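You operate a simulated robot arm through the tools that you are given. There is no shell and no other tool.

You are at the controls of a simulated two-armed robot. One attempt, no reset.

JOB
Swap the grey cable at ALARM for the orange one.
Fine: grey cable back in its own slot of the black slotted tray, orange one in up to its marker, nut tight. Where these are worked on the way, their far stop is far enough and under half their travel is too little: black nut marked alarm.

Only the result counts: the job must be done as asked and must still hold three seconds after the hand-in. Knocking over, shifting, dropping, spilling or breaking anything else fails it.

ROBOT AND FRAMES
Two 7-joint arms with two-finger grippers on one trunk that stands fixed in place. Base frame: the origin is at the foot of the trunk, x ahead of it, y to its left, z up; the work surface is at about z = 804. Readings come in mm, rad, newtons and seconds.
The left shoulder is at [50, 191, 1217], the right one opposite. With the tool pointing down near the work surface each hand reaches from about 100 to 720 mm from the base axis, measured 20 degrees to its own side. Payload 2.69 kg a hand.
The TCP of each hand is the grasp point between the finger pads, 20 mm short of the fingertips. In the tool frame z runs along the fingers and y along their closing line. Largest opening 100 mm; the body of the gripper starts 63 mm behind the TCP.
Orientation is told as [roll, pitch, yaw] about the base's x, y, z axes, in that order, counted from this pose: with the fingers straight down and closing along the base's y, the tool's x points along the base's -x, its y along +y and its z along -z.

CONTROLS
- The arms move only by the tool drive_tool. It takes "left_commands", "right_commands" or both (then of equal length, played together; a hand with none holds still); each is a list of rows, each a list of 3 entries, a list of its own where there are three numbers: the shift along the base's x, y, z in units of 300 mm (1.0 is 300 mm), then the turn, a rotation vector about the base's x, y, z in units of 60 degrees (1.0 is 60 degrees), then the closure, from 0 (fully open) to 1 (shut). In form: [[[tx, ty, tz], [rx, ry, rz], hand], ...]. A call has 1 to 20 rows; each row is the pose to reach, as a shift and turn from the pose commanded when the call began. A call with a number of a shift or a turn outside -1 to 1 is refused whole. Each row takes 0.2 s and may step no farther than 50 mm and 0.15 rad from the row before; otherwise, or with a gripper value out of range, the whole call is refused. Where a pose cannot be reached the arm comes as near as it can. A force on the tool above 40 N (or 10 N above the force at the start of the call, whichever is more), or a blocked arm, ends the call early, and 0.2 s more pass. The fingers move at their own pace (about 153 mm/s each) and stop on an object; they squeeze with about 22 N. The grip force told is the motor's: it shows also when the fingers shut on nothing. Time passes only in rows, and 0.2 s behind the last, so rows that repeat a pose let the fingers close. It gives the time, the measured TCP pose, the force on the tool (base axes), the opening and the grip force at its end, in the units of the frame above (readings bear some noise), with the torque about the TCP (base axes, N m) and any sound that the robot's microphone picked up.
- Cameras (640 x 400 px; columns grow to the right, rows downward): "scene" is now at [121.1, -42.3, 1429.1]; the picture's right is [-0.45, -0.89, 0.00], its down [-0.13, 0.07, -0.99] and it looks along [0.88, -0.45, -0.15] (base axes); focal length 214 px, centre (320, 200). "left" rides on the left gripper at [70, 19, -99] in its tool frame; the picture's right is [-0.26, 0.97, 0.00], its down [-0.75, -0.20, -0.63] and it looks along [-0.61, -0.16, 0.78] (tool axes); focal length 230 px, centre (320, 200). "right" rides on the right gripper at [70, -19, -99] in its tool frame; the picture's right is [0.26, 0.97, 0.00], its down [-0.75, 0.20, -0.63] and it looks along [-0.61, 0.16, 0.78] (tool axes); focal length 230 px, centre (320, 200). There is no depth. A picture from a camera that has moved, and an enlarged one, comes with that camera's place and axes in the base frame and with its lens.
- camera(camera): a new picture of that camera. It takes no simulated time.
- lift_body(by): slides the trunk up (or, below 0, down) by that many mm; the arms and the scene camera ride with it, the base frame stays. It gives what a move gives, with no picture.
- head_to(pan, tilt): turns the head with the scene camera to pan (to the left, within 1.396 rad either way) and tilt (down, from -0.506 to 1.204), counted from straight ahead of the robot. It gives what a move gives.
- close_up(camera, box): a new picture of the part [left, top, right, bottom] of that camera's present view, enlarged. It takes no simulated time.
- finish_job(): hands the job in; it is judged then, once.

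Places have to be worked out from the pictures, the camera data and where the tool is seen. Open the grippers and draw the arms clear of the work before you hand the job in, unless the task says otherwise.

The tools are called by a JSON object that holds its "name" and its "arguments". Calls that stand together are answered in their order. drive_tool: Moves the arms, as the interface text tells. Its arguments: {"type":"object","properties":{"left_commands":{"type":"array","items":{"type":"array"}},"right_commands":{"type":"array","items":{"type":"array"}}},"required":[]} The other tools are called the same way: lift_body (by) slides the trunk up or down; head_to (pan, tilt) turns the head that bears the scene camera; camera (camera) takes a picture; close_up (camera, box) takes an enlarged picture of a part of a camera's view; finish_job () hands the job in.

At the start:

```text
time_s: 0.0
left_tcp_pos: [307.1, -28.7, 1424.0]
left_orientation: [-0.002, -0.002, 0.002]
left_contact_force: [-0.5, 1.3, 0.4]
left_moment: [0.01, 0.01, 0.01]
left_width: 99.9
left_finger_force: 0.1
right_tcp_pos: [334.6, -517.0, 1424.7]
right_orientation: [0.0, 0.001, 0.0]
right_contact_force: [-0.2, -0.7, -0.3]
right_moment: [-0.01, -0.01, -0.02]
right_width: 99.9
right_finger_force: 0.1
trunk travel left (down, up): [-275.0, 48.0]
head pan, tilt: [-0.471, 0.148]
```

scene: 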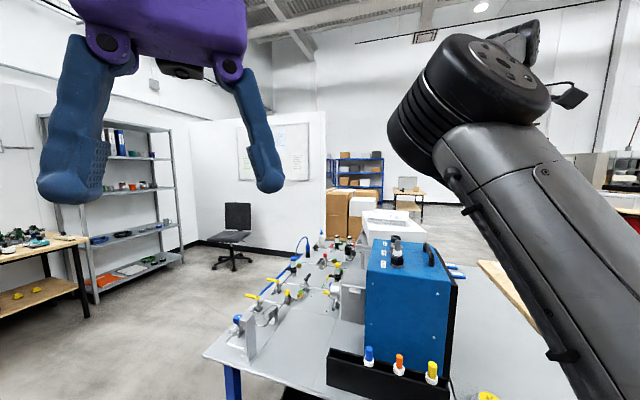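
right: 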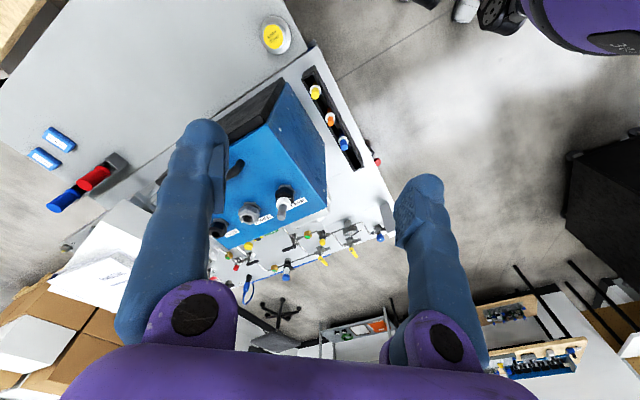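
left: 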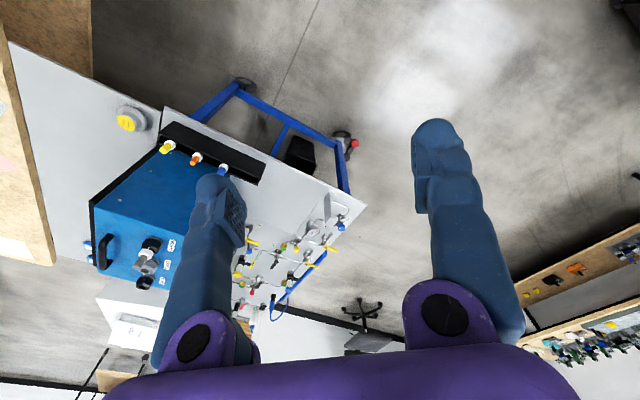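

The pictures show a blue box with connectors on its top and a black slotted tray with blue, orange and yellow cable ends in front of it. I look closer before moving.

{"name": "close_up", "arguments": {"camera": "scene", "box": [310, 220, 480, 400]}}

{"name": "close_up", "arguments": {"camera": "right", "box": [190, 50, 400, 260]}}

{"name": "close_up", "arguments": {"camera": "left", "box": [80, 100, 280, 300]}}

```text
2.22 times, centred on (395, 310) of scene
camera zoom: at [121.1, -42.3, 1429.1], right [-0.45, -0.89, 0.0], down [-0.13, 0.07, -0.99], along [0.88, -0.45, -0.15], focal length 477 px, centre (153, -44)
```

zoom: 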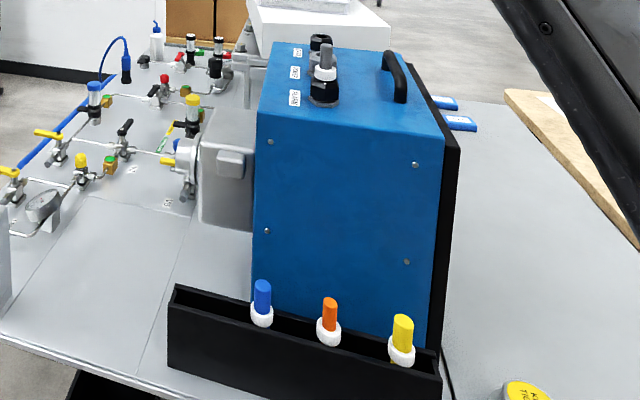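

```text
1.90 times, centred on (295, 155) of right
camera zoom: at [264.7, -536.2, 1523.3], right [-0.26, 0.97, 0.0], down [0.75, 0.2, 0.63], along [0.61, 0.16, -0.78], focal length 438 px, centre (368, 286)
```

zoom: 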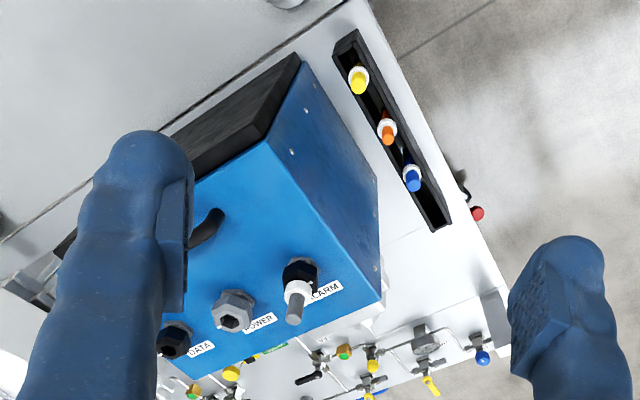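

```text
2.00 times, centred on (180, 200) of left
camera zoom: at [238.4, -9.8, 1523.1], right [0.26, 0.97, 0.0], down [0.75, -0.2, 0.63], along [0.61, -0.16, -0.78], focal length 460 px, centre (600, 200)
```

zoom: 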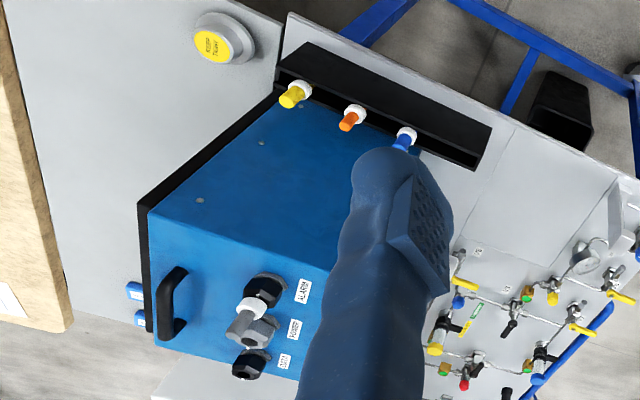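

Triangulating: the ALARM nut is near (568, -534, 1139), and the orange cable top is near (468, -457, 916). The tray runs at about 45°. I lower the right hand in free space to look at the tray from closer.

{"name": "drive_tool", "arguments": {"right_commands": [[[0, 0, -0.15], [0, 0, 0], 0], [[0, 0.02, -0.3], [0, 0, 0], 0], [[0, 0.05, -0.45], [0, 0, 0], 0], [[0, 0.08, -0.6], [0, 0, 0], 0], [[0, 0.08, -0.75], [0, 0, 0], 0]]}}

{"name": "camera", "arguments": {"camera": "right"}}

{"name": "camera", "arguments": {"camera": "scene"}}

```text
time_s: 1.2
left_tcp_pos: [307.9, -30.4, 1423.3]
left_orientation: [-0.001, -0.001, 0.001]
left_contact_force: [0.0, -0.3, -0.4]
left_moment: [-0.03, -0.01, 0.02]
left_width: 100.0
left_finger_force: 0.0
right_tcp_pos: [333.6, -493.0, 1198.2]
right_orientation: [0.0, 0.0, -0.001]
right_contact_force: [-0.6, -0.4, 0.0]
right_moment: [0.03, -0.02, 0.0]
right_width: 99.9
right_finger_force: 0.1
trunk travel left (down, up): [-275.0, 48.0]
head pan, tilt: [-0.471, 0.148]
```

```text
taken
camera right: at [264.0, -511.7, 1298.1], right [-0.26, 0.97, 0.0], down [0.75, 0.2, 0.63], along [0.61, 0.16, -0.78], focal length 230 px, centre (320, 200)
```

right: 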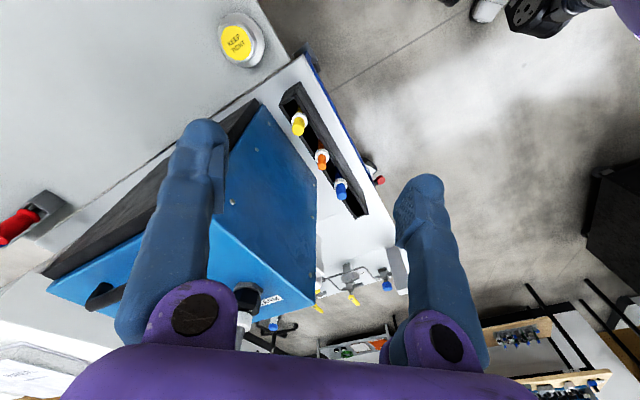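

```text
taken
camera scene: at [121.7, -43.0, 1429.1], right [-0.45, -0.89, 0.0], down [-0.13, 0.07, -0.99], along [0.88, -0.45, -0.15], focal length 214 px, centre (320, 200)
```

scene: 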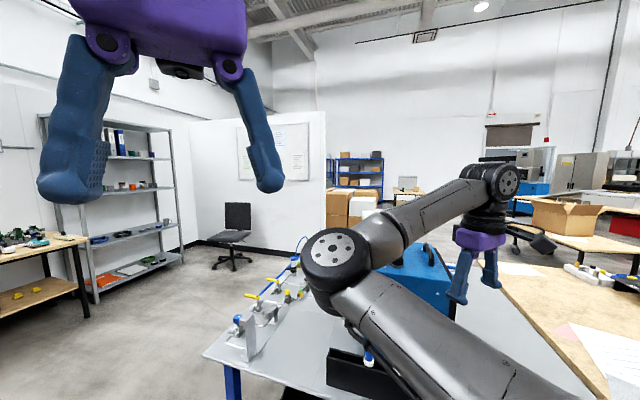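

I zoom in on the tray and the ALARM gland.

{"name": "close_up", "arguments": {"camera": "right", "box": [260, 70, 400, 230]}}

{"name": "close_up", "arguments": {"camera": "left", "box": [60, 100, 260, 300]}}

{"name": "close_up", "arguments": {"camera": "left", "box": [110, 215, 190, 295]}}

```text
2.50 times, centred on (330, 150) of right
camera zoom: at [264.0, -511.7, 1298.1], right [-0.26, 0.97, 0.0], down [0.75, 0.2, 0.63], along [0.61, 0.16, -0.78], focal length 575 px, centre (295, 325)
```

zoom: 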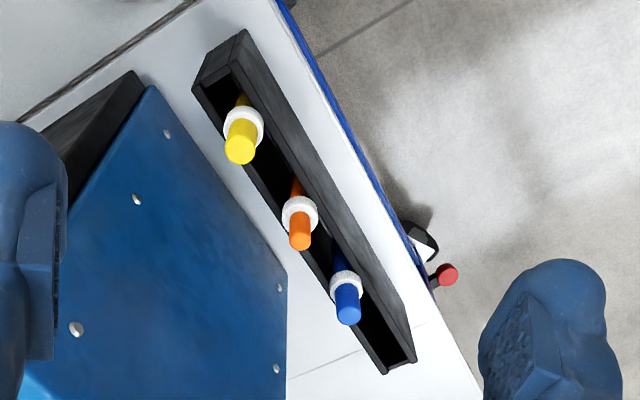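

```text
2.00 times, centred on (160, 200) of left
camera zoom: at [239.1, -10.5, 1523.1], right [0.26, 0.97, 0.0], down [0.75, -0.2, 0.63], along [0.61, -0.16, -0.78], focal length 460 px, centre (640, 200)
```

zoom: 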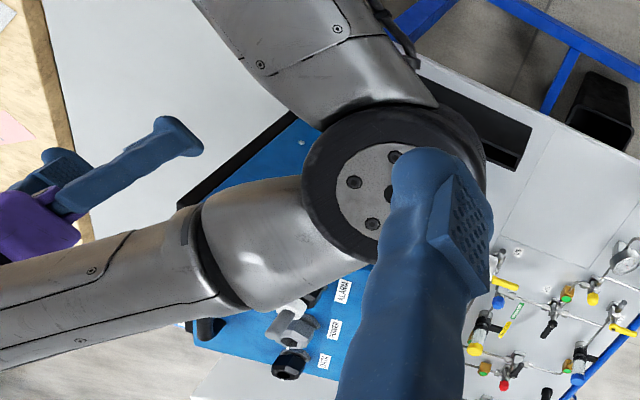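

```text
5.00 times, centred on (150, 255) of left
camera zoom: at [239.1, -10.5, 1523.1], right [0.26, 0.97, 0.0], down [0.75, -0.2, 0.63], along [0.61, -0.16, -0.78], focal length 1150 px, centre (1170, -75)
```

zoom: 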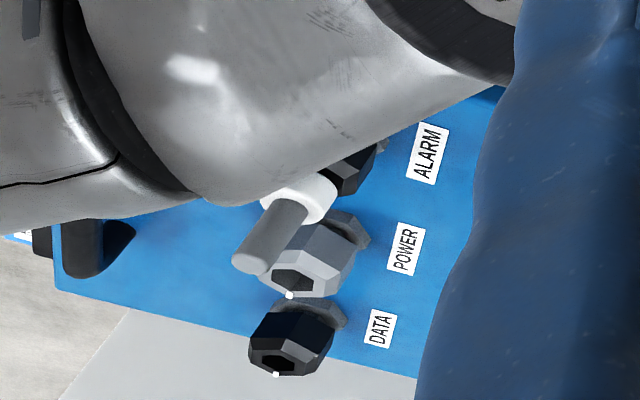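

The tray holds yellow, orange and blue standing about 78 mm apart, and the free place should be at the blue end near (567, -355). I move the right hand for a closer view of that place.

{"name": "drive_tool", "arguments": {"right_commands": [[[0.09, 0.075, -0.09], [0, 0, 0], 0], [[0.18, 0.15, -0.18], [0, 0, 0], 0], [[0.27, 0.225, -0.27], [0, 0, 0], 0], [[0.36, 0.3, -0.36], [0, 0, 0], 0], [[0.45, 0.375, -0.45], [0, 0, 0], 0]]}}

{"name": "camera", "arguments": {"camera": "right"}}

{"name": "camera", "arguments": {"camera": "scene"}}

```text
time_s: 2.4
left_tcp_pos: [307.6, -28.8, 1424.1]
left_orientation: [-0.001, 0.001, 0.001]
left_contact_force: [0.7, 0.8, 0.0]
left_moment: [0.01, 0.01, -0.03]
left_width: 99.9
left_finger_force: 0.1
right_tcp_pos: [483.0, -403.8, 1061.6]
right_orientation: [0.001, 0.001, 0.001]
right_contact_force: [-0.9, -0.4, -0.5]
right_moment: [0.01, -0.02, 0.02]
right_width: 99.8
right_finger_force: 0.0
right hand out of reach, approached as far as the arm can: row 3, 4, 5
trunk travel left (down, up): [-275.0, 48.0]
head pan, tilt: [-0.471, 0.148]
```

```text
taken
camera right: at [412.6, -422.8, 1160.8], right [-0.26, 0.97, 0.0], down [0.75, 0.2, 0.63], along [0.61, 0.16, -0.78], focal length 230 px, centre (320, 200)
```

right: 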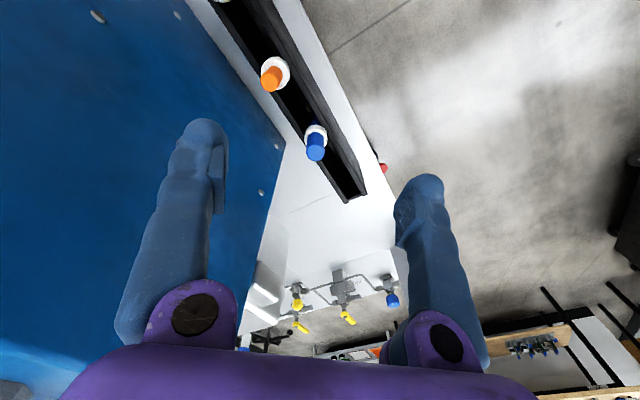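

```text
taken
camera scene: at [121.8, -42.3, 1429.1], right [-0.45, -0.89, 0.0], down [-0.13, 0.07, -0.99], along [0.88, -0.45, -0.15], focal length 214 px, centre (320, 200)
```

scene: 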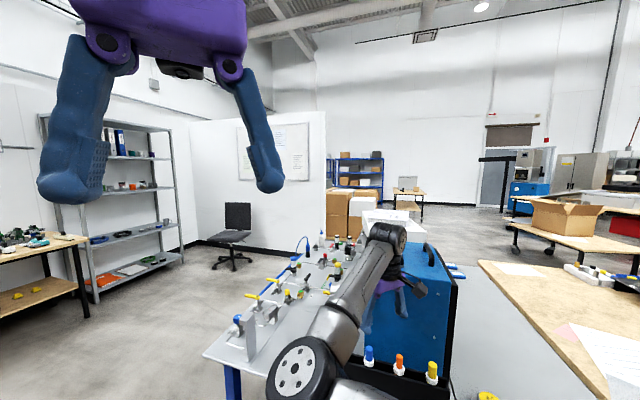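

The arm stopped a little short near (483, -404, 1062). I zoom in on the tray and the box top from here.

{"name": "close_up", "arguments": {"camera": "right", "box": [230, 20, 390, 220]}}

{"name": "close_up", "arguments": {"camera": "scene", "box": [340, 200, 480, 400]}}

{"name": "close_up", "arguments": {"camera": "left", "box": [80, 100, 240, 300]}}

```text
2.00 times, centred on (310, 120) of right
camera zoom: at [412.6, -422.8, 1160.8], right [-0.26, 0.97, 0.0], down [0.75, 0.2, 0.63], along [0.61, 0.16, -0.78], focal length 460 px, centre (340, 360)
```

zoom: 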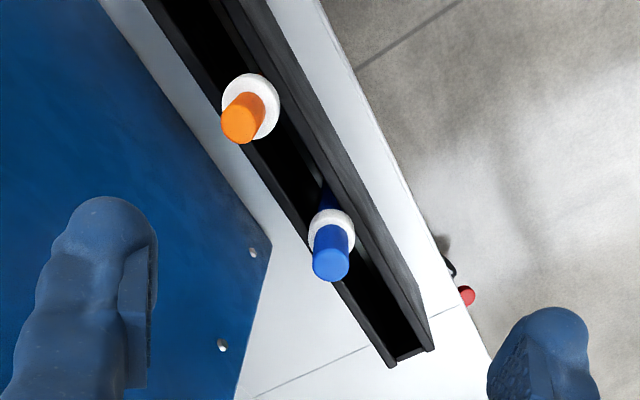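

```text
2.00 times, centred on (410, 300) of scene
camera zoom: at [121.8, -42.3, 1429.1], right [-0.45, -0.89, 0.0], down [-0.13, 0.07, -0.99], along [0.88, -0.45, -0.15], focal length 429 px, centre (140, 0)
```

zoom: 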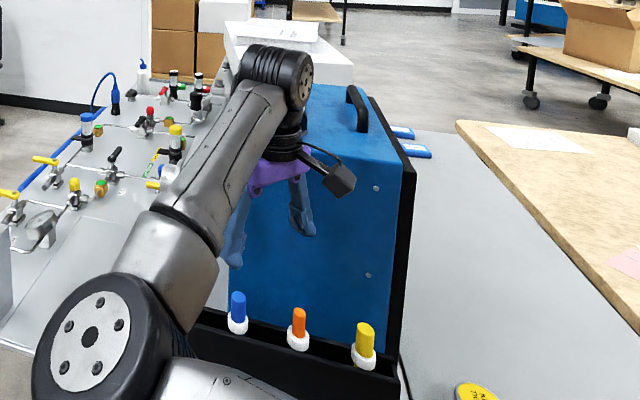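

```text
2.00 times, centred on (160, 200) of left
camera zoom: at [239.2, -9.8, 1523.0], right [0.26, 0.97, 0.0], down [0.75, -0.2, 0.63], along [0.61, -0.16, -0.78], focal length 460 px, centre (640, 200)
```

zoom: 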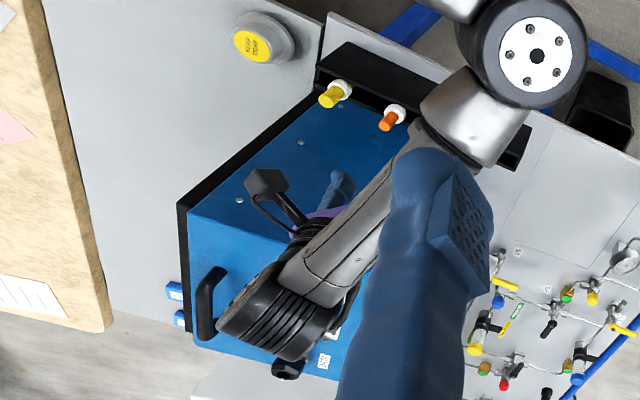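

I zoom strongly on the empty end of the tray to find the slot.

{"name": "close_up", "arguments": {"camera": "right", "box": [295, 120, 375, 210]}}

{"name": "close_up", "arguments": {"camera": "right", "box": [205, 0, 335, 160]}}

```text
4.44 times, centred on (335, 165) of right
camera zoom: at [412.6, -422.8, 1160.8], right [-0.26, 0.97, 0.0], down [0.75, 0.2, 0.63], along [0.61, 0.16, -0.78], focal length 1022 px, centre (253, 356)
```

zoom: 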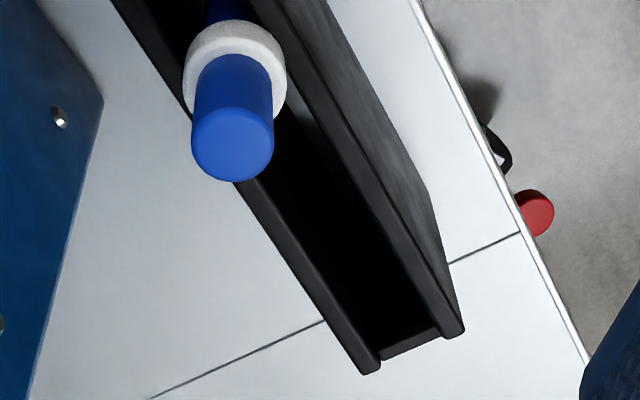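

```text
2.50 times, centred on (270, 80) of right
camera zoom: at [412.6, -422.8, 1160.8], right [-0.26, 0.97, 0.0], down [0.75, 0.2, 0.63], along [0.61, 0.16, -0.78], focal length 575 px, centre (445, 500)
```

zoom: 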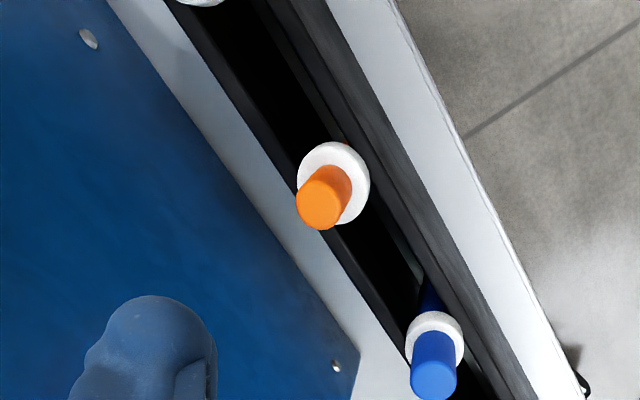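

I can't make out floor holes yet, so I'll look again later. Now I raise the trunk for better reach and go up to look at the ALARM nut from near.

{"name": "lift_body", "arguments": {"by": 48}}

{"name": "drive_tool", "arguments": {"right_commands": [[[0, 0, 0.15], [0, 0, 0], 0], [[0, 0, 0.3], [0, 0, 0], 0], [[0, 0, 0.43], [0, 0, 0], 0], [[0, -0.15, 0.43], [0, 0, 0], 0], [[0, -0.3, 0.43], [0, 0, 0], 0], [[0, -0.45, 0.43], [0, 0, 0], 0]]}}

{"name": "camera", "arguments": {"camera": "right"}}

{"name": "camera", "arguments": {"camera": "scene"}}

```text
time_s: 3.3
left_tcp_pos: [307.5, -27.8, 1471.3]
left_orientation: [-0.001, -0.002, 0.002]
left_contact_force: [-0.1, 0.7, -0.4]
left_moment: [-0.03, 0.03, 0.02]
left_width: 100.0
left_finger_force: 0.0
right_tcp_pos: [482.6, -403.9, 1108.6]
right_orientation: [0.0, 0.001, 0.0]
right_contact_force: [0.5, -0.1, 0.2]
right_moment: [0.01, 0.03, 0.01]
right_width: 100.3
right_finger_force: 0.0
trunk travel left (down, up): [-323.0, 0.0]
head pan, tilt: [-0.471, 0.148]
```

```text
time_s: 4.7
left_tcp_pos: [307.9, -29.6, 1471.8]
left_orientation: [-0.001, -0.003, 0.0]
left_contact_force: [0.2, 0.1, -0.2]
left_moment: [0.03, -0.01, 0.0]
left_width: 99.9
left_finger_force: 0.0
right_tcp_pos: [480.8, -540.5, 1237.2]
right_orientation: [0.001, -0.001, 0.0]
right_contact_force: [0.5, -0.7, -0.2]
right_moment: [0.02, 0.0, 0.01]
right_width: 100.3
right_finger_force: 0.0
right hand out of reach, approached as far as the arm can: row 1, 2, 3
trunk travel left (down, up): [-323.0, 0.0]
head pan, tilt: [-0.471, 0.148]
```

```text
taken
camera right: at [411.7, -559.7, 1336.8], right [-0.26, 0.97, 0.0], down [0.75, 0.2, 0.63], along [0.61, 0.16, -0.78], focal length 230 px, centre (320, 200)
```

right: 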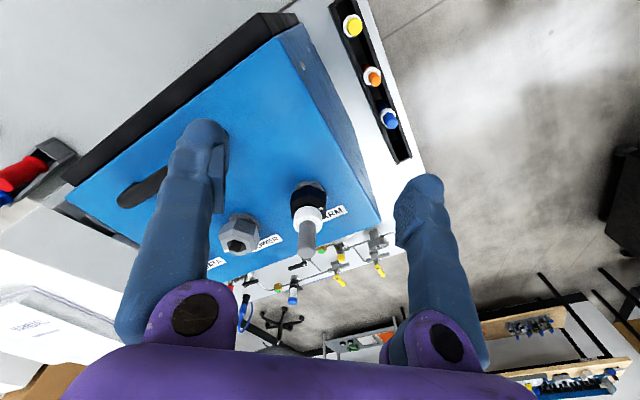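

```text
taken
camera scene: at [121.1, -44.0, 1476.6], right [-0.45, -0.89, 0.0], down [-0.13, 0.07, -0.99], along [0.88, -0.45, -0.15], focal length 214 px, centre (320, 200)
```

scene: 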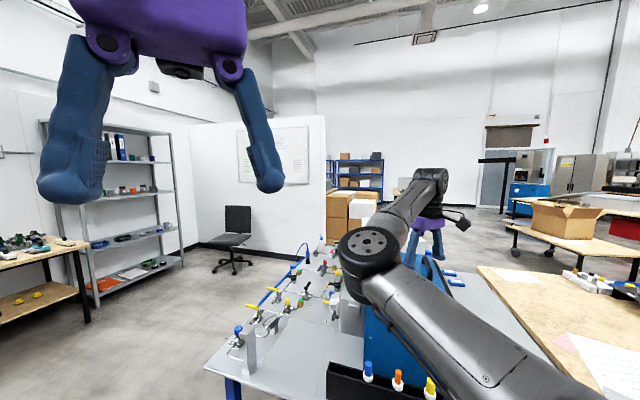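

Good view now. I zoom in on the ALARM gland and on the tray from above.

{"name": "close_up", "arguments": {"camera": "right", "box": [260, 160, 360, 270]}}

{"name": "close_up", "arguments": {"camera": "right", "box": [320, 0, 420, 170]}}

{"name": "close_up", "arguments": {"camera": "left", "box": [110, 215, 210, 295]}}

```text
3.64 times, centred on (310, 215) of right
camera zoom: at [411.7, -559.7, 1336.8], right [-0.26, 0.97, 0.0], down [0.75, 0.2, 0.63], along [0.61, 0.16, -0.78], focal length 837 px, centre (356, 146)
```

zoom: 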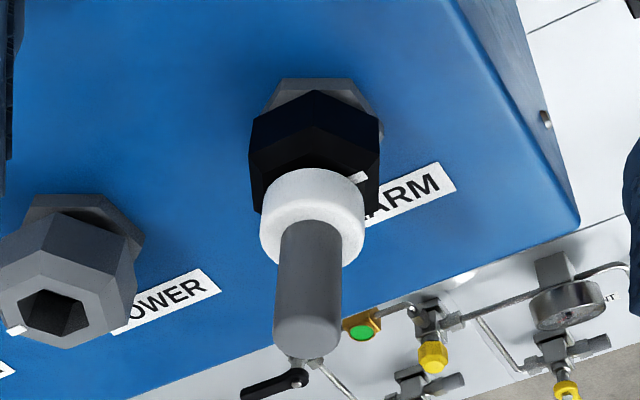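

```text
2.35 times, centred on (370, 85) of right
camera zoom: at [411.7, -559.7, 1336.8], right [-0.26, 0.97, 0.0], down [0.75, 0.2, 0.63], along [0.61, 0.16, -0.78], focal length 541 px, centre (202, 471)
```

zoom: 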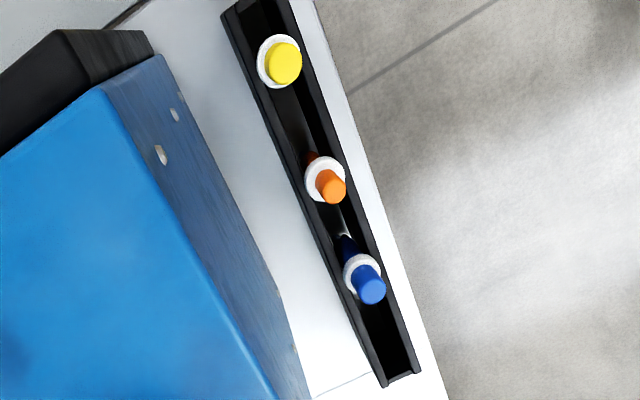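

```text
5.00 times, centred on (160, 255) of left
camera zoom: at [238.4, -11.7, 1570.6], right [0.26, 0.97, 0.0], down [0.75, -0.2, 0.63], along [0.61, -0.16, -0.78], focal length 1150 px, centre (1120, -75)
```

zoom: 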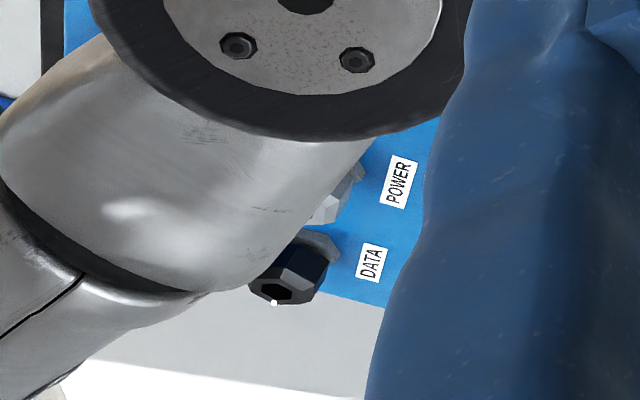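

{"name": "close_up", "arguments": {"camera": "right", "box": [360, 60, 420, 170]}}

{"name": "close_up", "arguments": {"camera": "right", "box": [330, 0, 390, 90]}}

```text
3.64 times, centred on (390, 115) of right
camera zoom: at [411.7, -559.7, 1336.8], right [-0.26, 0.97, 0.0], down [0.75, 0.2, 0.63], along [0.61, 0.16, -0.78], focal length 837 px, centre (66, 509)
```

zoom: 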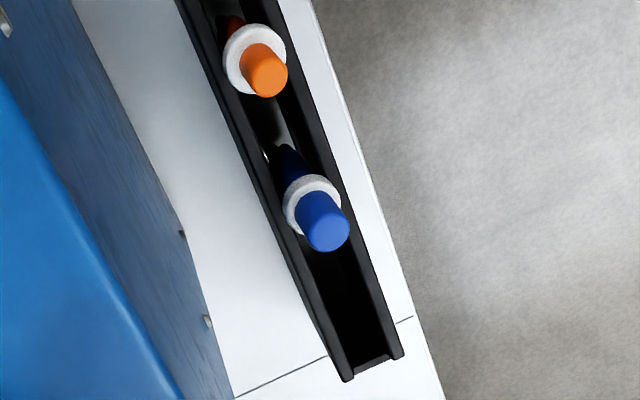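

```text
4.44 times, centred on (360, 45) of right
camera zoom: at [411.7, -559.7, 1336.8], right [-0.26, 0.97, 0.0], down [0.75, 0.2, 0.63], along [0.61, 0.16, -0.78], focal length 1022 px, centre (142, 889)
```

zoom: 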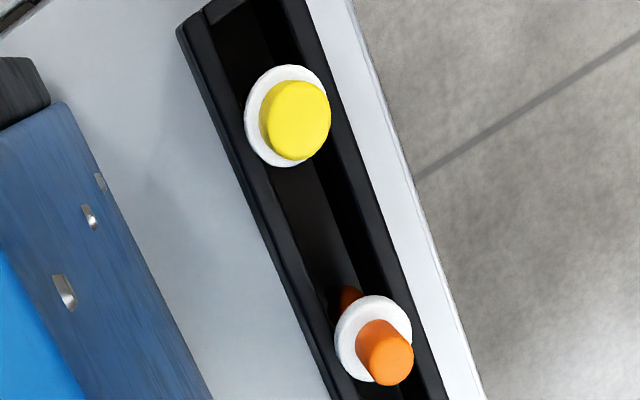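

The ALARM axis is about (566, -531). The grey cable's top is near z 1210 and the nut spans roughly 1130–1160. I pitch the hand up to get a flatter, sideways view and measure the heights exactly.

{"name": "drive_tool", "arguments": {"right_commands": [[[-0.03, 0, -0.02], [0, -0.115, 0], 0], [[-0.06, 0, -0.04], [0, -0.23, 0], 0], [[-0.09, 0, -0.05], [0, -0.345, 0], 0], [[-0.12, 0, -0.06], [0, -0.46, 0], 0], [[-0.15, 0, -0.07], [0, -0.573, 0], 0]]}}

{"name": "camera", "arguments": {"camera": "right"}}

```text
time_s: 5.9
left_tcp_pos: [306.0, -28.2, 1472.2]
left_orientation: [-0.002, -0.001, 0.001]
left_contact_force: [0.0, -0.3, 0.5]
left_moment: [0.01, -0.01, -0.03]
left_width: 100.0
left_finger_force: 0.1
right_tcp_pos: [436.1, -540.6, 1217.0]
right_orientation: [0.001, -0.602, 0.001]
right_contact_force: [0.1, 0.1, -0.5]
right_moment: [-0.04, 0.0, -0.03]
right_width: 100.0
right_finger_force: 0.1
trunk travel left (down, up): [-323.0, 0.0]
head pan, tilt: [-0.471, 0.148]
```

```text
taken
camera right: at [322.3, -558.1, 1260.3], right [-0.21, 0.97, -0.15], down [0.26, 0.2, 0.94], along [0.94, 0.16, -0.3], focal length 230 px, centre (320, 200)
```

right: 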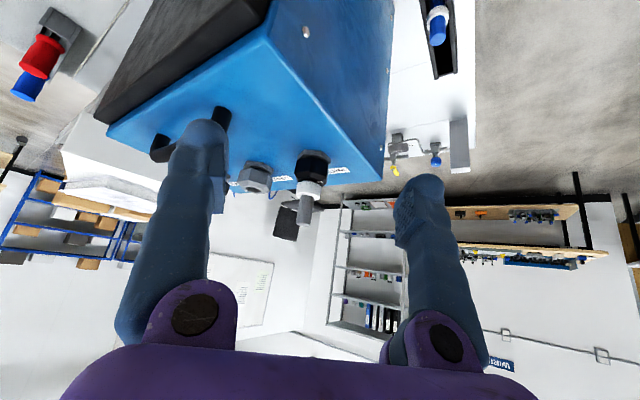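

{"name": "close_up", "arguments": {"camera": "right", "box": [280, 140, 350, 230]}}

{"name": "close_up", "arguments": {"camera": "right", "box": [230, 130, 330, 230]}}

```text
4.44 times, centred on (315, 185) of right
camera zoom: at [322.3, -558.1, 1260.3], right [-0.21, 0.97, -0.15], down [0.26, 0.2, 0.94], along [0.94, 0.16, -0.3], focal length 1022 px, centre (342, 267)
```

zoom: 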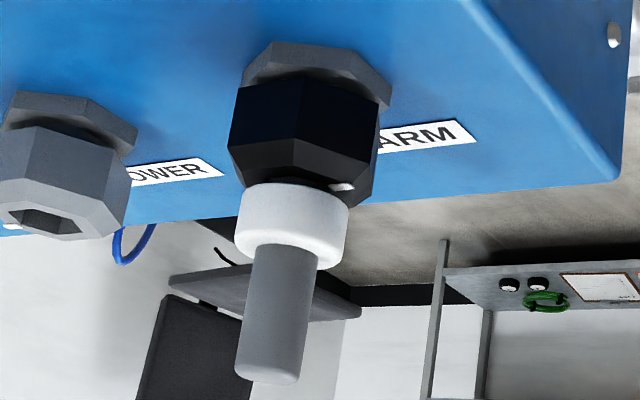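

```text
4.00 times, centred on (280, 180) of right
camera zoom: at [322.3, -558.1, 1260.3], right [-0.21, 0.97, -0.15], down [0.26, 0.2, 0.94], along [0.94, 0.16, -0.3], focal length 920 px, centre (480, 280)
```

zoom: 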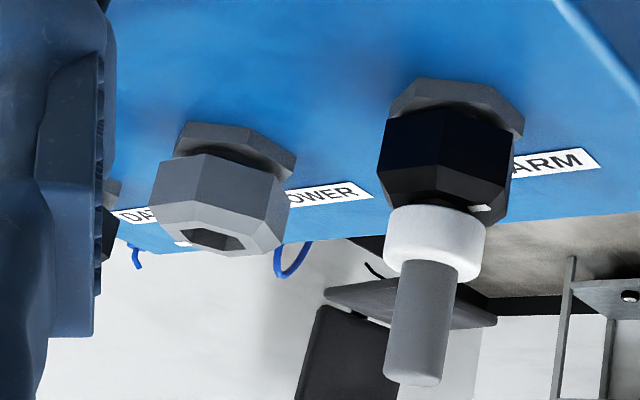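

Heights: nut flats are about 1142–1160, the chamfer ends near 1167, the collar spans 1167–1181 and the cable tip is at about 1212. The nut has a flat pair closing along roughly y turned +12°. I straighten the hand and rise before going over the nut.

{"name": "drive_tool", "arguments": {"right_commands": [[[0.02, 0, 0.04], [0, 0.115, 0], 0], [[0.04, 0, 0.08], [0, 0.23, 0], 0], [[0.06, 0, 0.12], [0, 0.345, 0], 0], [[0.1, 0.01, 0.16], [0, 0.46, 0], 0], [[0.14, 0.02, 0.18], [0, 0.573, 0], 0]]}}

{"name": "drive_tool", "arguments": {"right_commands": [[[0.09, 0.01, 0], [0, 0, 0.1], 0], [[0.18, 0.02, 0], [0, 0, 0.19], 0], [[0.28, 0.03, 0], [0, 0, 0.19], 0]]}}

{"name": "camera", "arguments": {"camera": "right"}}

{"name": "camera", "arguments": {"camera": "scene"}}

```text
time_s: 7.1
left_tcp_pos: [308.3, -28.0, 1470.9]
left_orientation: [0.0, -0.001, 0.002]
left_contact_force: [0.2, -0.3, -0.1]
left_moment: [0.01, -0.01, 0.03]
left_width: 99.7
left_finger_force: 0.1
right_tcp_pos: [478.3, -535.5, 1271.7]
right_orientation: [0.0, 0.002, -0.003]
right_contact_force: [-1.2, 0.1, 0.0]
right_moment: [-0.02, 0.03, -0.01]
right_width: 100.1
right_finger_force: 0.1
trunk travel left (down, up): [-323.0, 0.0]
head pan, tilt: [-0.471, 0.148]
```

```text
time_s: 7.9
left_tcp_pos: [307.3, -27.5, 1471.0]
left_orientation: [-0.002, -0.001, 0.001]
left_contact_force: [-0.3, 0.0, -0.3]
left_moment: [0.0, 0.02, -0.03]
left_width: 99.7
left_finger_force: 0.1
right_tcp_pos: [563.7, -524.6, 1272.8]
right_orientation: [0.002, 0.0, 0.199]
right_contact_force: [-0.1, -1.1, -0.3]
right_moment: [0.0, 0.02, -0.01]
right_width: 100.0
right_finger_force: 0.1
trunk travel left (down, up): [-323.0, 0.0]
head pan, tilt: [-0.471, 0.148]
```

```text
taken
camera right: at [498.2, -557.0, 1371.1], right [-0.44, 0.9, 0.0], down [0.7, 0.34, 0.63], along [0.56, 0.28, -0.78], focal length 230 px, centre (320, 200)
```

right: 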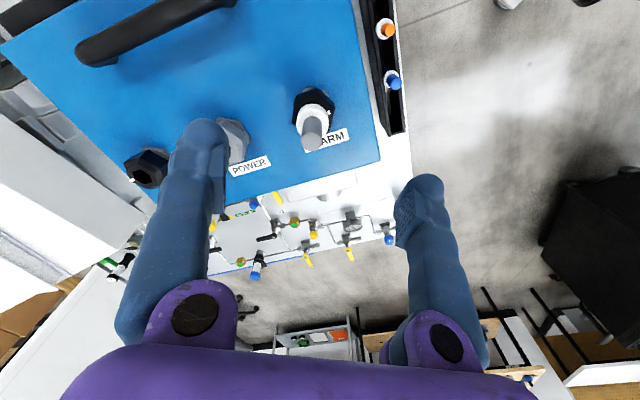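

```text
taken
camera scene: at [121.6, -42.7, 1476.6], right [-0.45, -0.89, 0.0], down [-0.13, 0.07, -0.99], along [0.88, -0.45, -0.15], focal length 214 px, centre (320, 200)
```

scene: 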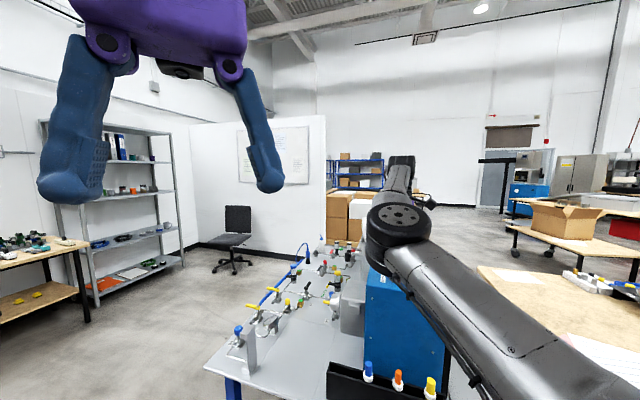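

{"name": "close_up", "arguments": {"camera": "right", "box": [275, 75, 355, 165]}}

{"name": "close_up", "arguments": {"camera": "right", "box": [350, 0, 430, 140]}}

```text
4.44 times, centred on (315, 120) of right
camera zoom: at [498.2, -557.0, 1371.1], right [-0.44, 0.9, 0.0], down [0.7, 0.34, 0.63], along [0.56, 0.28, -0.78], focal length 1022 px, centre (342, 556)
```

zoom: 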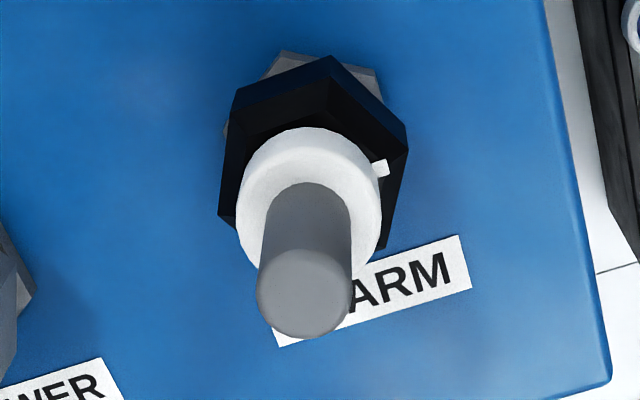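

```text
2.86 times, centred on (390, 70) of right
camera zoom: at [498.2, -557.0, 1371.1], right [-0.44, 0.9, 0.0], down [0.7, 0.34, 0.63], along [0.56, 0.28, -0.78], focal length 657 px, centre (120, 571)
```

zoom: 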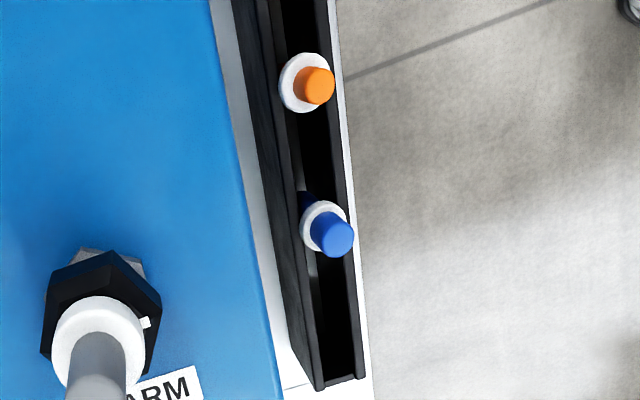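

The axis works out to (564.5, -530.3) with the nut vertex at about 192°, so the current yaw of 0.2 suits the flats. I centre and descend to z ≈ 1158, with the cable between the open fingers.

{"name": "drive_tool", "arguments": {"right_commands": [[[0.003, -0.019, -0.1], [0, 0, 0.005], 0], [[0.003, -0.019, -0.22], [0, 0, 0.005], 0], [[0.003, -0.019, -0.32], [0, 0, 0.005], 0], [[0.003, -0.019, -0.383], [0, 0, 0.005], 0], [[0.003, -0.019, -0.383], [0, 0, 0.005], 0]]}}

{"name": "camera", "arguments": {"camera": "right"}}

{"name": "camera", "arguments": {"camera": "left"}}

```text
time_s: 9.1
left_tcp_pos: [305.8, -27.5, 1471.3]
left_orientation: [-0.001, -0.003, 0.002]
left_contact_force: [0.6, 0.6, -1.1]
left_moment: [0.0, -0.02, 0.0]
left_width: 100.1
left_finger_force: 0.1
right_tcp_pos: [562.1, -529.5, 1156.5]
right_orientation: [0.0, 0.0, 0.205]
right_contact_force: [-0.5, 0.1, 0.2]
right_moment: [0.0, -0.02, 0.0]
right_width: 99.9
right_finger_force: 0.1
trunk travel left (down, up): [-323.0, 0.0]
head pan, tilt: [-0.471, 0.148]
```

```text
taken
camera right: at [498.6, -562.4, 1255.9], right [-0.45, 0.89, 0.0], down [0.69, 0.35, 0.63], along [0.56, 0.28, -0.78], focal length 230 px, centre (320, 200)
```

right: 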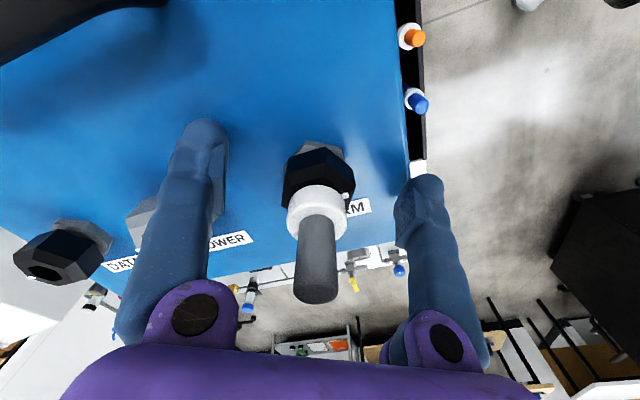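

```text
taken
camera left: at [238.1, -9.6, 1570.8], right [0.26, 0.97, 0.0], down [0.75, -0.2, 0.63], along [0.61, -0.16, -0.78], focal length 230 px, centre (320, 200)
```

left: 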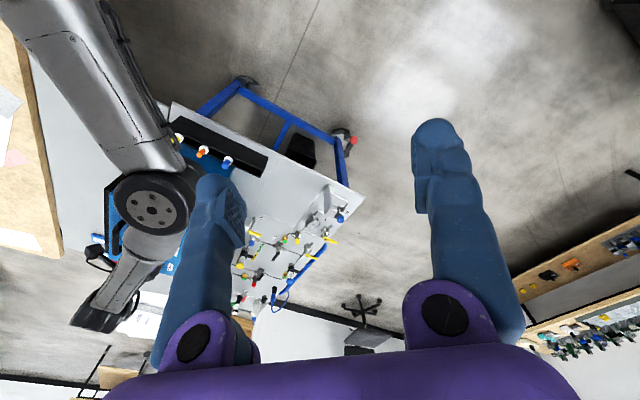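

The nut sits centred between the fingers and the cable tip clears the body. I close on the nut.

{"name": "drive_tool", "arguments": {"right_commands": [[[0, 0, 0], [0, 0, 0], 0.4], [[0, 0, 0], [0, 0, 0], 0.7], [[0, 0, 0], [0, 0, 0], 1], [[0, 0, 0], [0, 0, 0], 1]]}}

{"name": "camera", "arguments": {"camera": "right"}}

```text
time_s: 10.1
left_tcp_pos: [308.7, -28.5, 1470.3]
left_orientation: [0.0, 0.001, 0.001]
left_contact_force: [-0.1, -0.3, -0.6]
left_moment: [0.02, 0.0, -0.01]
left_width: 99.9
left_finger_force: 0.0
right_tcp_pos: [563.5, -530.5, 1153.3]
right_orientation: [0.005, 0.003, 0.205]
right_contact_force: [-6.2, 3.0, -18.1]
right_moment: [0.88, -0.12, 0.46]
right_width: 32.4
right_finger_force: 44.9
trunk travel left (down, up): [-323.0, 0.0]
head pan, tilt: [-0.471, 0.148]
```

```text
taken
camera right: at [499.3, -563.6, 1253.3], right [-0.45, 0.89, 0.01], down [0.7, 0.35, 0.63], along [0.56, 0.29, -0.78], focal length 230 px, centre (320, 200)
```

right: 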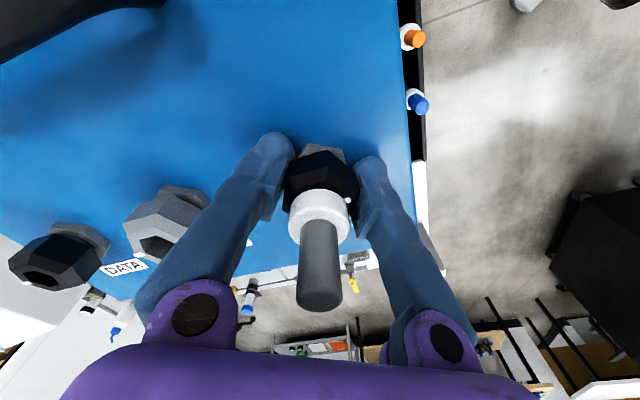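

Grip shows 32.4 mm width, but the tool is pulled down with 18 N and sank about 3 mm. I lower the command slightly to relax that before turning.

{"name": "drive_tool", "arguments": {"right_commands": [[[0, 0, -0.005], [0, 0, 0], 1], [[0, 0, -0.01], [0, 0, 0], 1]]}}

{"name": "close_up", "arguments": {"camera": "right", "box": [250, 110, 400, 250]}}

```text
time_s: 10.7
left_tcp_pos: [308.2, -29.4, 1472.2]
left_orientation: [-0.002, -0.001, 0.002]
left_contact_force: [-0.8, 0.5, 0.4]
left_moment: [0.0, 0.02, 0.01]
left_width: 100.0
left_finger_force: 0.0
right_tcp_pos: [563.4, -531.8, 1152.9]
right_orientation: [0.0, 0.0, 0.205]
right_contact_force: [-4.9, 0.5, -9.7]
right_moment: [0.61, 0.43, 0.57]
right_width: 31.7
right_finger_force: 45.0
trunk travel left (down, up): [-323.0, 0.0]
head pan, tilt: [-0.471, 0.148]
```

```text
2.86 times, centred on (325, 180) of right
camera zoom: at [498.9, -563.3, 1252.8], right [-0.45, 0.89, 0.0], down [0.69, 0.35, 0.63], along [0.56, 0.28, -0.78], focal length 657 px, centre (306, 257)
```

zoom: 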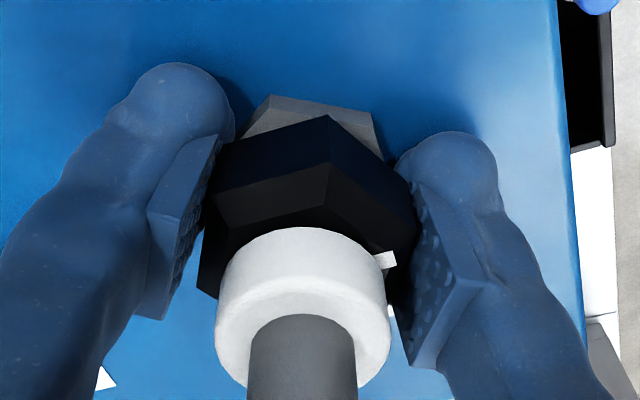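

The pads sit on the nut flats. I turn counter-clockwise (seen from above) a little and watch the torque.

{"name": "drive_tool", "arguments": {"right_commands": [[[0, 0, -0.003], [0, 0, 0.06], 1], [[0, 0, -0.003], [0, 0, 0.12], 1], [[0, 0, -0.003], [0, 0, 0.2], 1], [[0, 0, -0.003], [0, 0, 0.3], 1]]}}

{"name": "close_up", "arguments": {"camera": "right", "box": [250, 110, 400, 250]}}

```text
time_s: 11.7
left_tcp_pos: [307.8, -28.7, 1471.4]
left_orientation: [-0.001, 0.0, 0.001]
left_contact_force: [0.5, -0.3, 0.3]
left_moment: [-0.01, 0.03, 0.01]
left_width: 100.2
left_finger_force: 0.0
right_tcp_pos: [564.8, -531.3, 1154.1]
right_orientation: [-0.004, 0.0, 0.519]
right_contact_force: [1.7, -1.2, 0.4]
right_moment: [0.15, 0.1, -0.93]
right_width: 33.8
right_finger_force: 44.9
trunk travel left (down, up): [-323.0, 0.0]
head pan, tilt: [-0.471, 0.148]
```

```text
2.86 times, centred on (325, 180) of right
camera zoom: at [512.8, -581.6, 1253.0], right [-0.7, 0.71, 0.0], down [0.55, 0.55, 0.63], along [0.45, 0.44, -0.78], focal length 657 px, centre (306, 257)
```

zoom: 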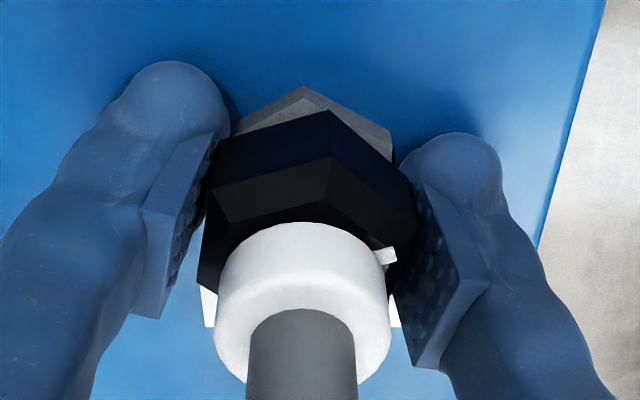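

The nut turns with the hand against about 0.9 N m. I carry on.

{"name": "drive_tool", "arguments": {"right_commands": [[[0, 0, 0], [0, 0, 0.1], 1], [[0, 0, 0], [0, 0, 0.2], 1], [[0, 0, 0], [0, 0, 0.3], 1], [[0, 0, 0.001], [0, 0, 0.4], 1], [[0, 0, 0.001], [0, 0, 0.5], 1], [[0, 0, 0.002], [0, 0, 0.6], 1]]}}

{"name": "close_up", "arguments": {"camera": "right", "box": [250, 110, 400, 250]}}

```text
time_s: 13.1
left_tcp_pos: [308.2, -30.0, 1471.8]
left_orientation: [0.0, -0.001, 0.001]
left_contact_force: [0.2, -0.3, 0.0]
left_moment: [-0.03, 0.03, 0.02]
left_width: 100.1
left_finger_force: 0.1
right_tcp_pos: [565.6, -532.2, 1151.8]
right_orientation: [-0.005, 0.002, 1.148]
right_contact_force: [16.1, -19.5, 17.3]
right_moment: [0.2, -0.06, -0.42]
right_width: 33.6
right_finger_force: 44.9
trunk travel left (down, up): [-323.0, 0.0]
head pan, tilt: [-0.471, 0.148]
```

```text
2.86 times, centred on (325, 180) of right
camera zoom: at [552.8, -603.0, 1253.0], right [-0.99, 0.16, 0.0], down [0.12, 0.77, 0.63], along [0.1, 0.62, -0.78], focal length 657 px, centre (306, 257)
```

zoom: 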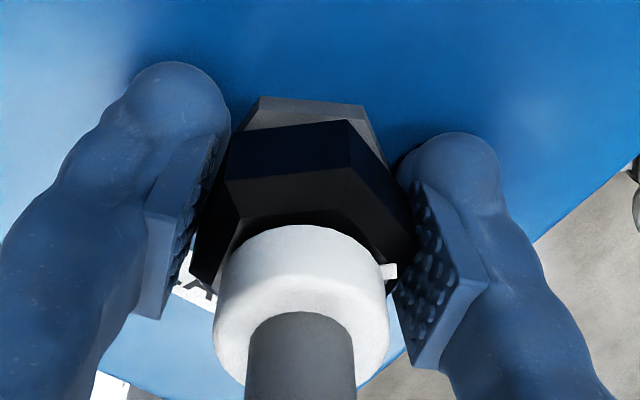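

The nut slipped about 10° in the jaws and side forces built up. I open the fingers to read the nut's angle and recentre.

{"name": "drive_tool", "arguments": {"right_commands": [[[0, 0, 0], [0, 0, 0], 0.5], [[0, 0, 0], [0, 0, 0], 0.2], [[0, 0, 0], [0, 0, 0], 0]]}}

{"name": "close_up", "arguments": {"camera": "right", "box": [250, 110, 400, 250]}}

```text
time_s: 13.9
left_tcp_pos: [307.3, -28.3, 1471.1]
left_orientation: [-0.001, -0.003, 0.0]
left_contact_force: [1.1, 0.1, 0.4]
left_moment: [0.04, 0.0, 0.0]
left_width: 99.9
left_finger_force: 0.1
right_tcp_pos: [564.7, -529.5, 1150.6]
right_orientation: [0.005, -0.003, 1.146]
right_contact_force: [0.8, -0.1, -0.1]
right_moment: [0.0, 0.04, 0.0]
right_width: 99.5
right_finger_force: 0.0
trunk travel left (down, up): [-323.0, 0.0]
head pan, tilt: [-0.471, 0.148]
```

```text
2.86 times, centred on (325, 180) of right
camera zoom: at [552.1, -601.2, 1249.9], right [-0.99, 0.16, 0.0], down [0.13, 0.76, 0.63], along [0.1, 0.62, -0.78], focal length 657 px, centre (306, 257)
```

zoom: 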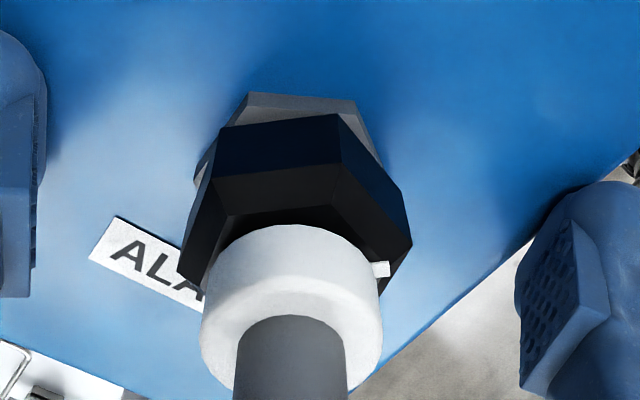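

The nut has turned about 47–49° so far. I raise a few mm, realign the jaws to the flats (yaw ≈ 1.07) and regrip for another stretch.

{"name": "drive_tool", "arguments": {"right_commands": [[[0.003, -0.003, 0.012], [0, 0, -0.073], 0.3], [[0.003, -0.003, 0.012], [0, 0, -0.073], 0.6], [[0.003, -0.003, 0.012], [0, 0, -0.073], 1], [[0.003, -0.003, 0.012], [0, 0, -0.073], 1], [[0.003, -0.003, 0.012], [0, 0, -0.073], 1]]}}

{"name": "drive_tool", "arguments": {"right_commands": [[[0, 0, 0], [0, 0, 0.05], 1], [[0, 0, 0], [0, 0, 0.1], 1], [[0, 0, 0], [0, 0, 0.15], 1], [[0, 0, 0], [0, 0, 0.2], 1]]}}

{"name": "close_up", "arguments": {"camera": "right", "box": [250, 110, 400, 250]}}

```text
time_s: 15.1
left_tcp_pos: [307.4, -28.2, 1470.4]
left_orientation: [-0.002, -0.001, 0.002]
left_contact_force: [-0.8, 0.1, -1.0]
left_moment: [-0.04, 0.0, 0.0]
left_width: 100.1
left_finger_force: 0.0
right_tcp_pos: [564.3, -532.5, 1155.0]
right_orientation: [-0.001, 0.0, 1.073]
right_contact_force: [1.8, -2.1, -4.4]
right_moment: [-0.24, -0.19, 0.31]
right_width: 33.6
right_finger_force: 44.9
trunk travel left (down, up): [-323.0, 0.0]
head pan, tilt: [-0.471, 0.148]
```

```text
time_s: 16.1
left_tcp_pos: [307.6, -29.8, 1471.6]
left_orientation: [-0.001, 0.0, 0.001]
left_contact_force: [-0.4, 0.4, 0.7]
left_moment: [-0.07, 0.03, 0.01]
left_width: 99.9
left_finger_force: 0.2
right_tcp_pos: [564.9, -531.9, 1154.2]
right_orientation: [0.003, 0.0, 1.281]
right_contact_force: [0.8, -4.4, -10.2]
right_moment: [0.05, 0.54, -0.01]
right_width: 32.4
right_finger_force: 44.9
trunk travel left (down, up): [-323.0, 0.0]
head pan, tilt: [-0.471, 0.148]
```

```text
2.86 times, centred on (325, 180) of right
camera zoom: at [563.1, -604.2, 1253.8], right [-1.0, 0.03, 0.0], down [0.02, 0.78, 0.63], along [0.02, 0.63, -0.78], focal length 657 px, centre (306, 257)
```

zoom: 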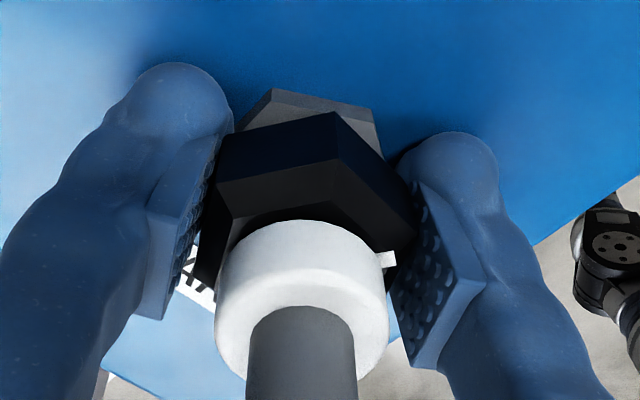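

No stop there; the nut still follows the hand. I continue turning.

{"name": "drive_tool", "arguments": {"right_commands": [[[0, 0, 0], [0, 0, 0.1], 1], [[0, 0, 0], [0, 0, 0.2], 1], [[0, 0, 0], [0, 0, 0.3], 1], [[0, 0, 0], [0, 0, 0.4], 1], [[0, 0, 0], [0, 0, 0.5], 1]]}}

{"name": "close_up", "arguments": {"camera": "right", "box": [250, 110, 400, 250]}}

```text
time_s: 17.3
left_tcp_pos: [310.5, -31.6, 1471.0]
left_orientation: [0.001, 0.002, 0.001]
left_contact_force: [0.9, 0.3, 0.2]
left_moment: [0.03, -0.01, 0.0]
left_width: 100.0
left_finger_force: 0.1
right_tcp_pos: [567.4, -535.5, 1155.2]
right_orientation: [0.001, 0.002, 1.802]
right_contact_force: [13.3, -17.7, -10.4]
right_moment: [-0.43, -0.24, -0.84]
right_width: 34.9
right_finger_force: 44.7
trunk travel left (down, up): [-323.0, 0.0]
head pan, tilt: [-0.471, 0.148]
```

```text
2.86 times, centred on (325, 180) of right
camera zoom: at [601.0, -599.4, 1254.1], right [-0.88, -0.47, 0.0], down [-0.37, 0.68, 0.63], along [-0.3, 0.55, -0.78], focal length 657 px, centre (306, 257)
```

zoom: 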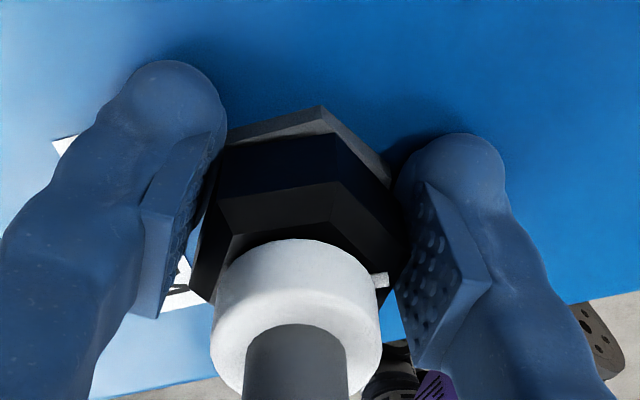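

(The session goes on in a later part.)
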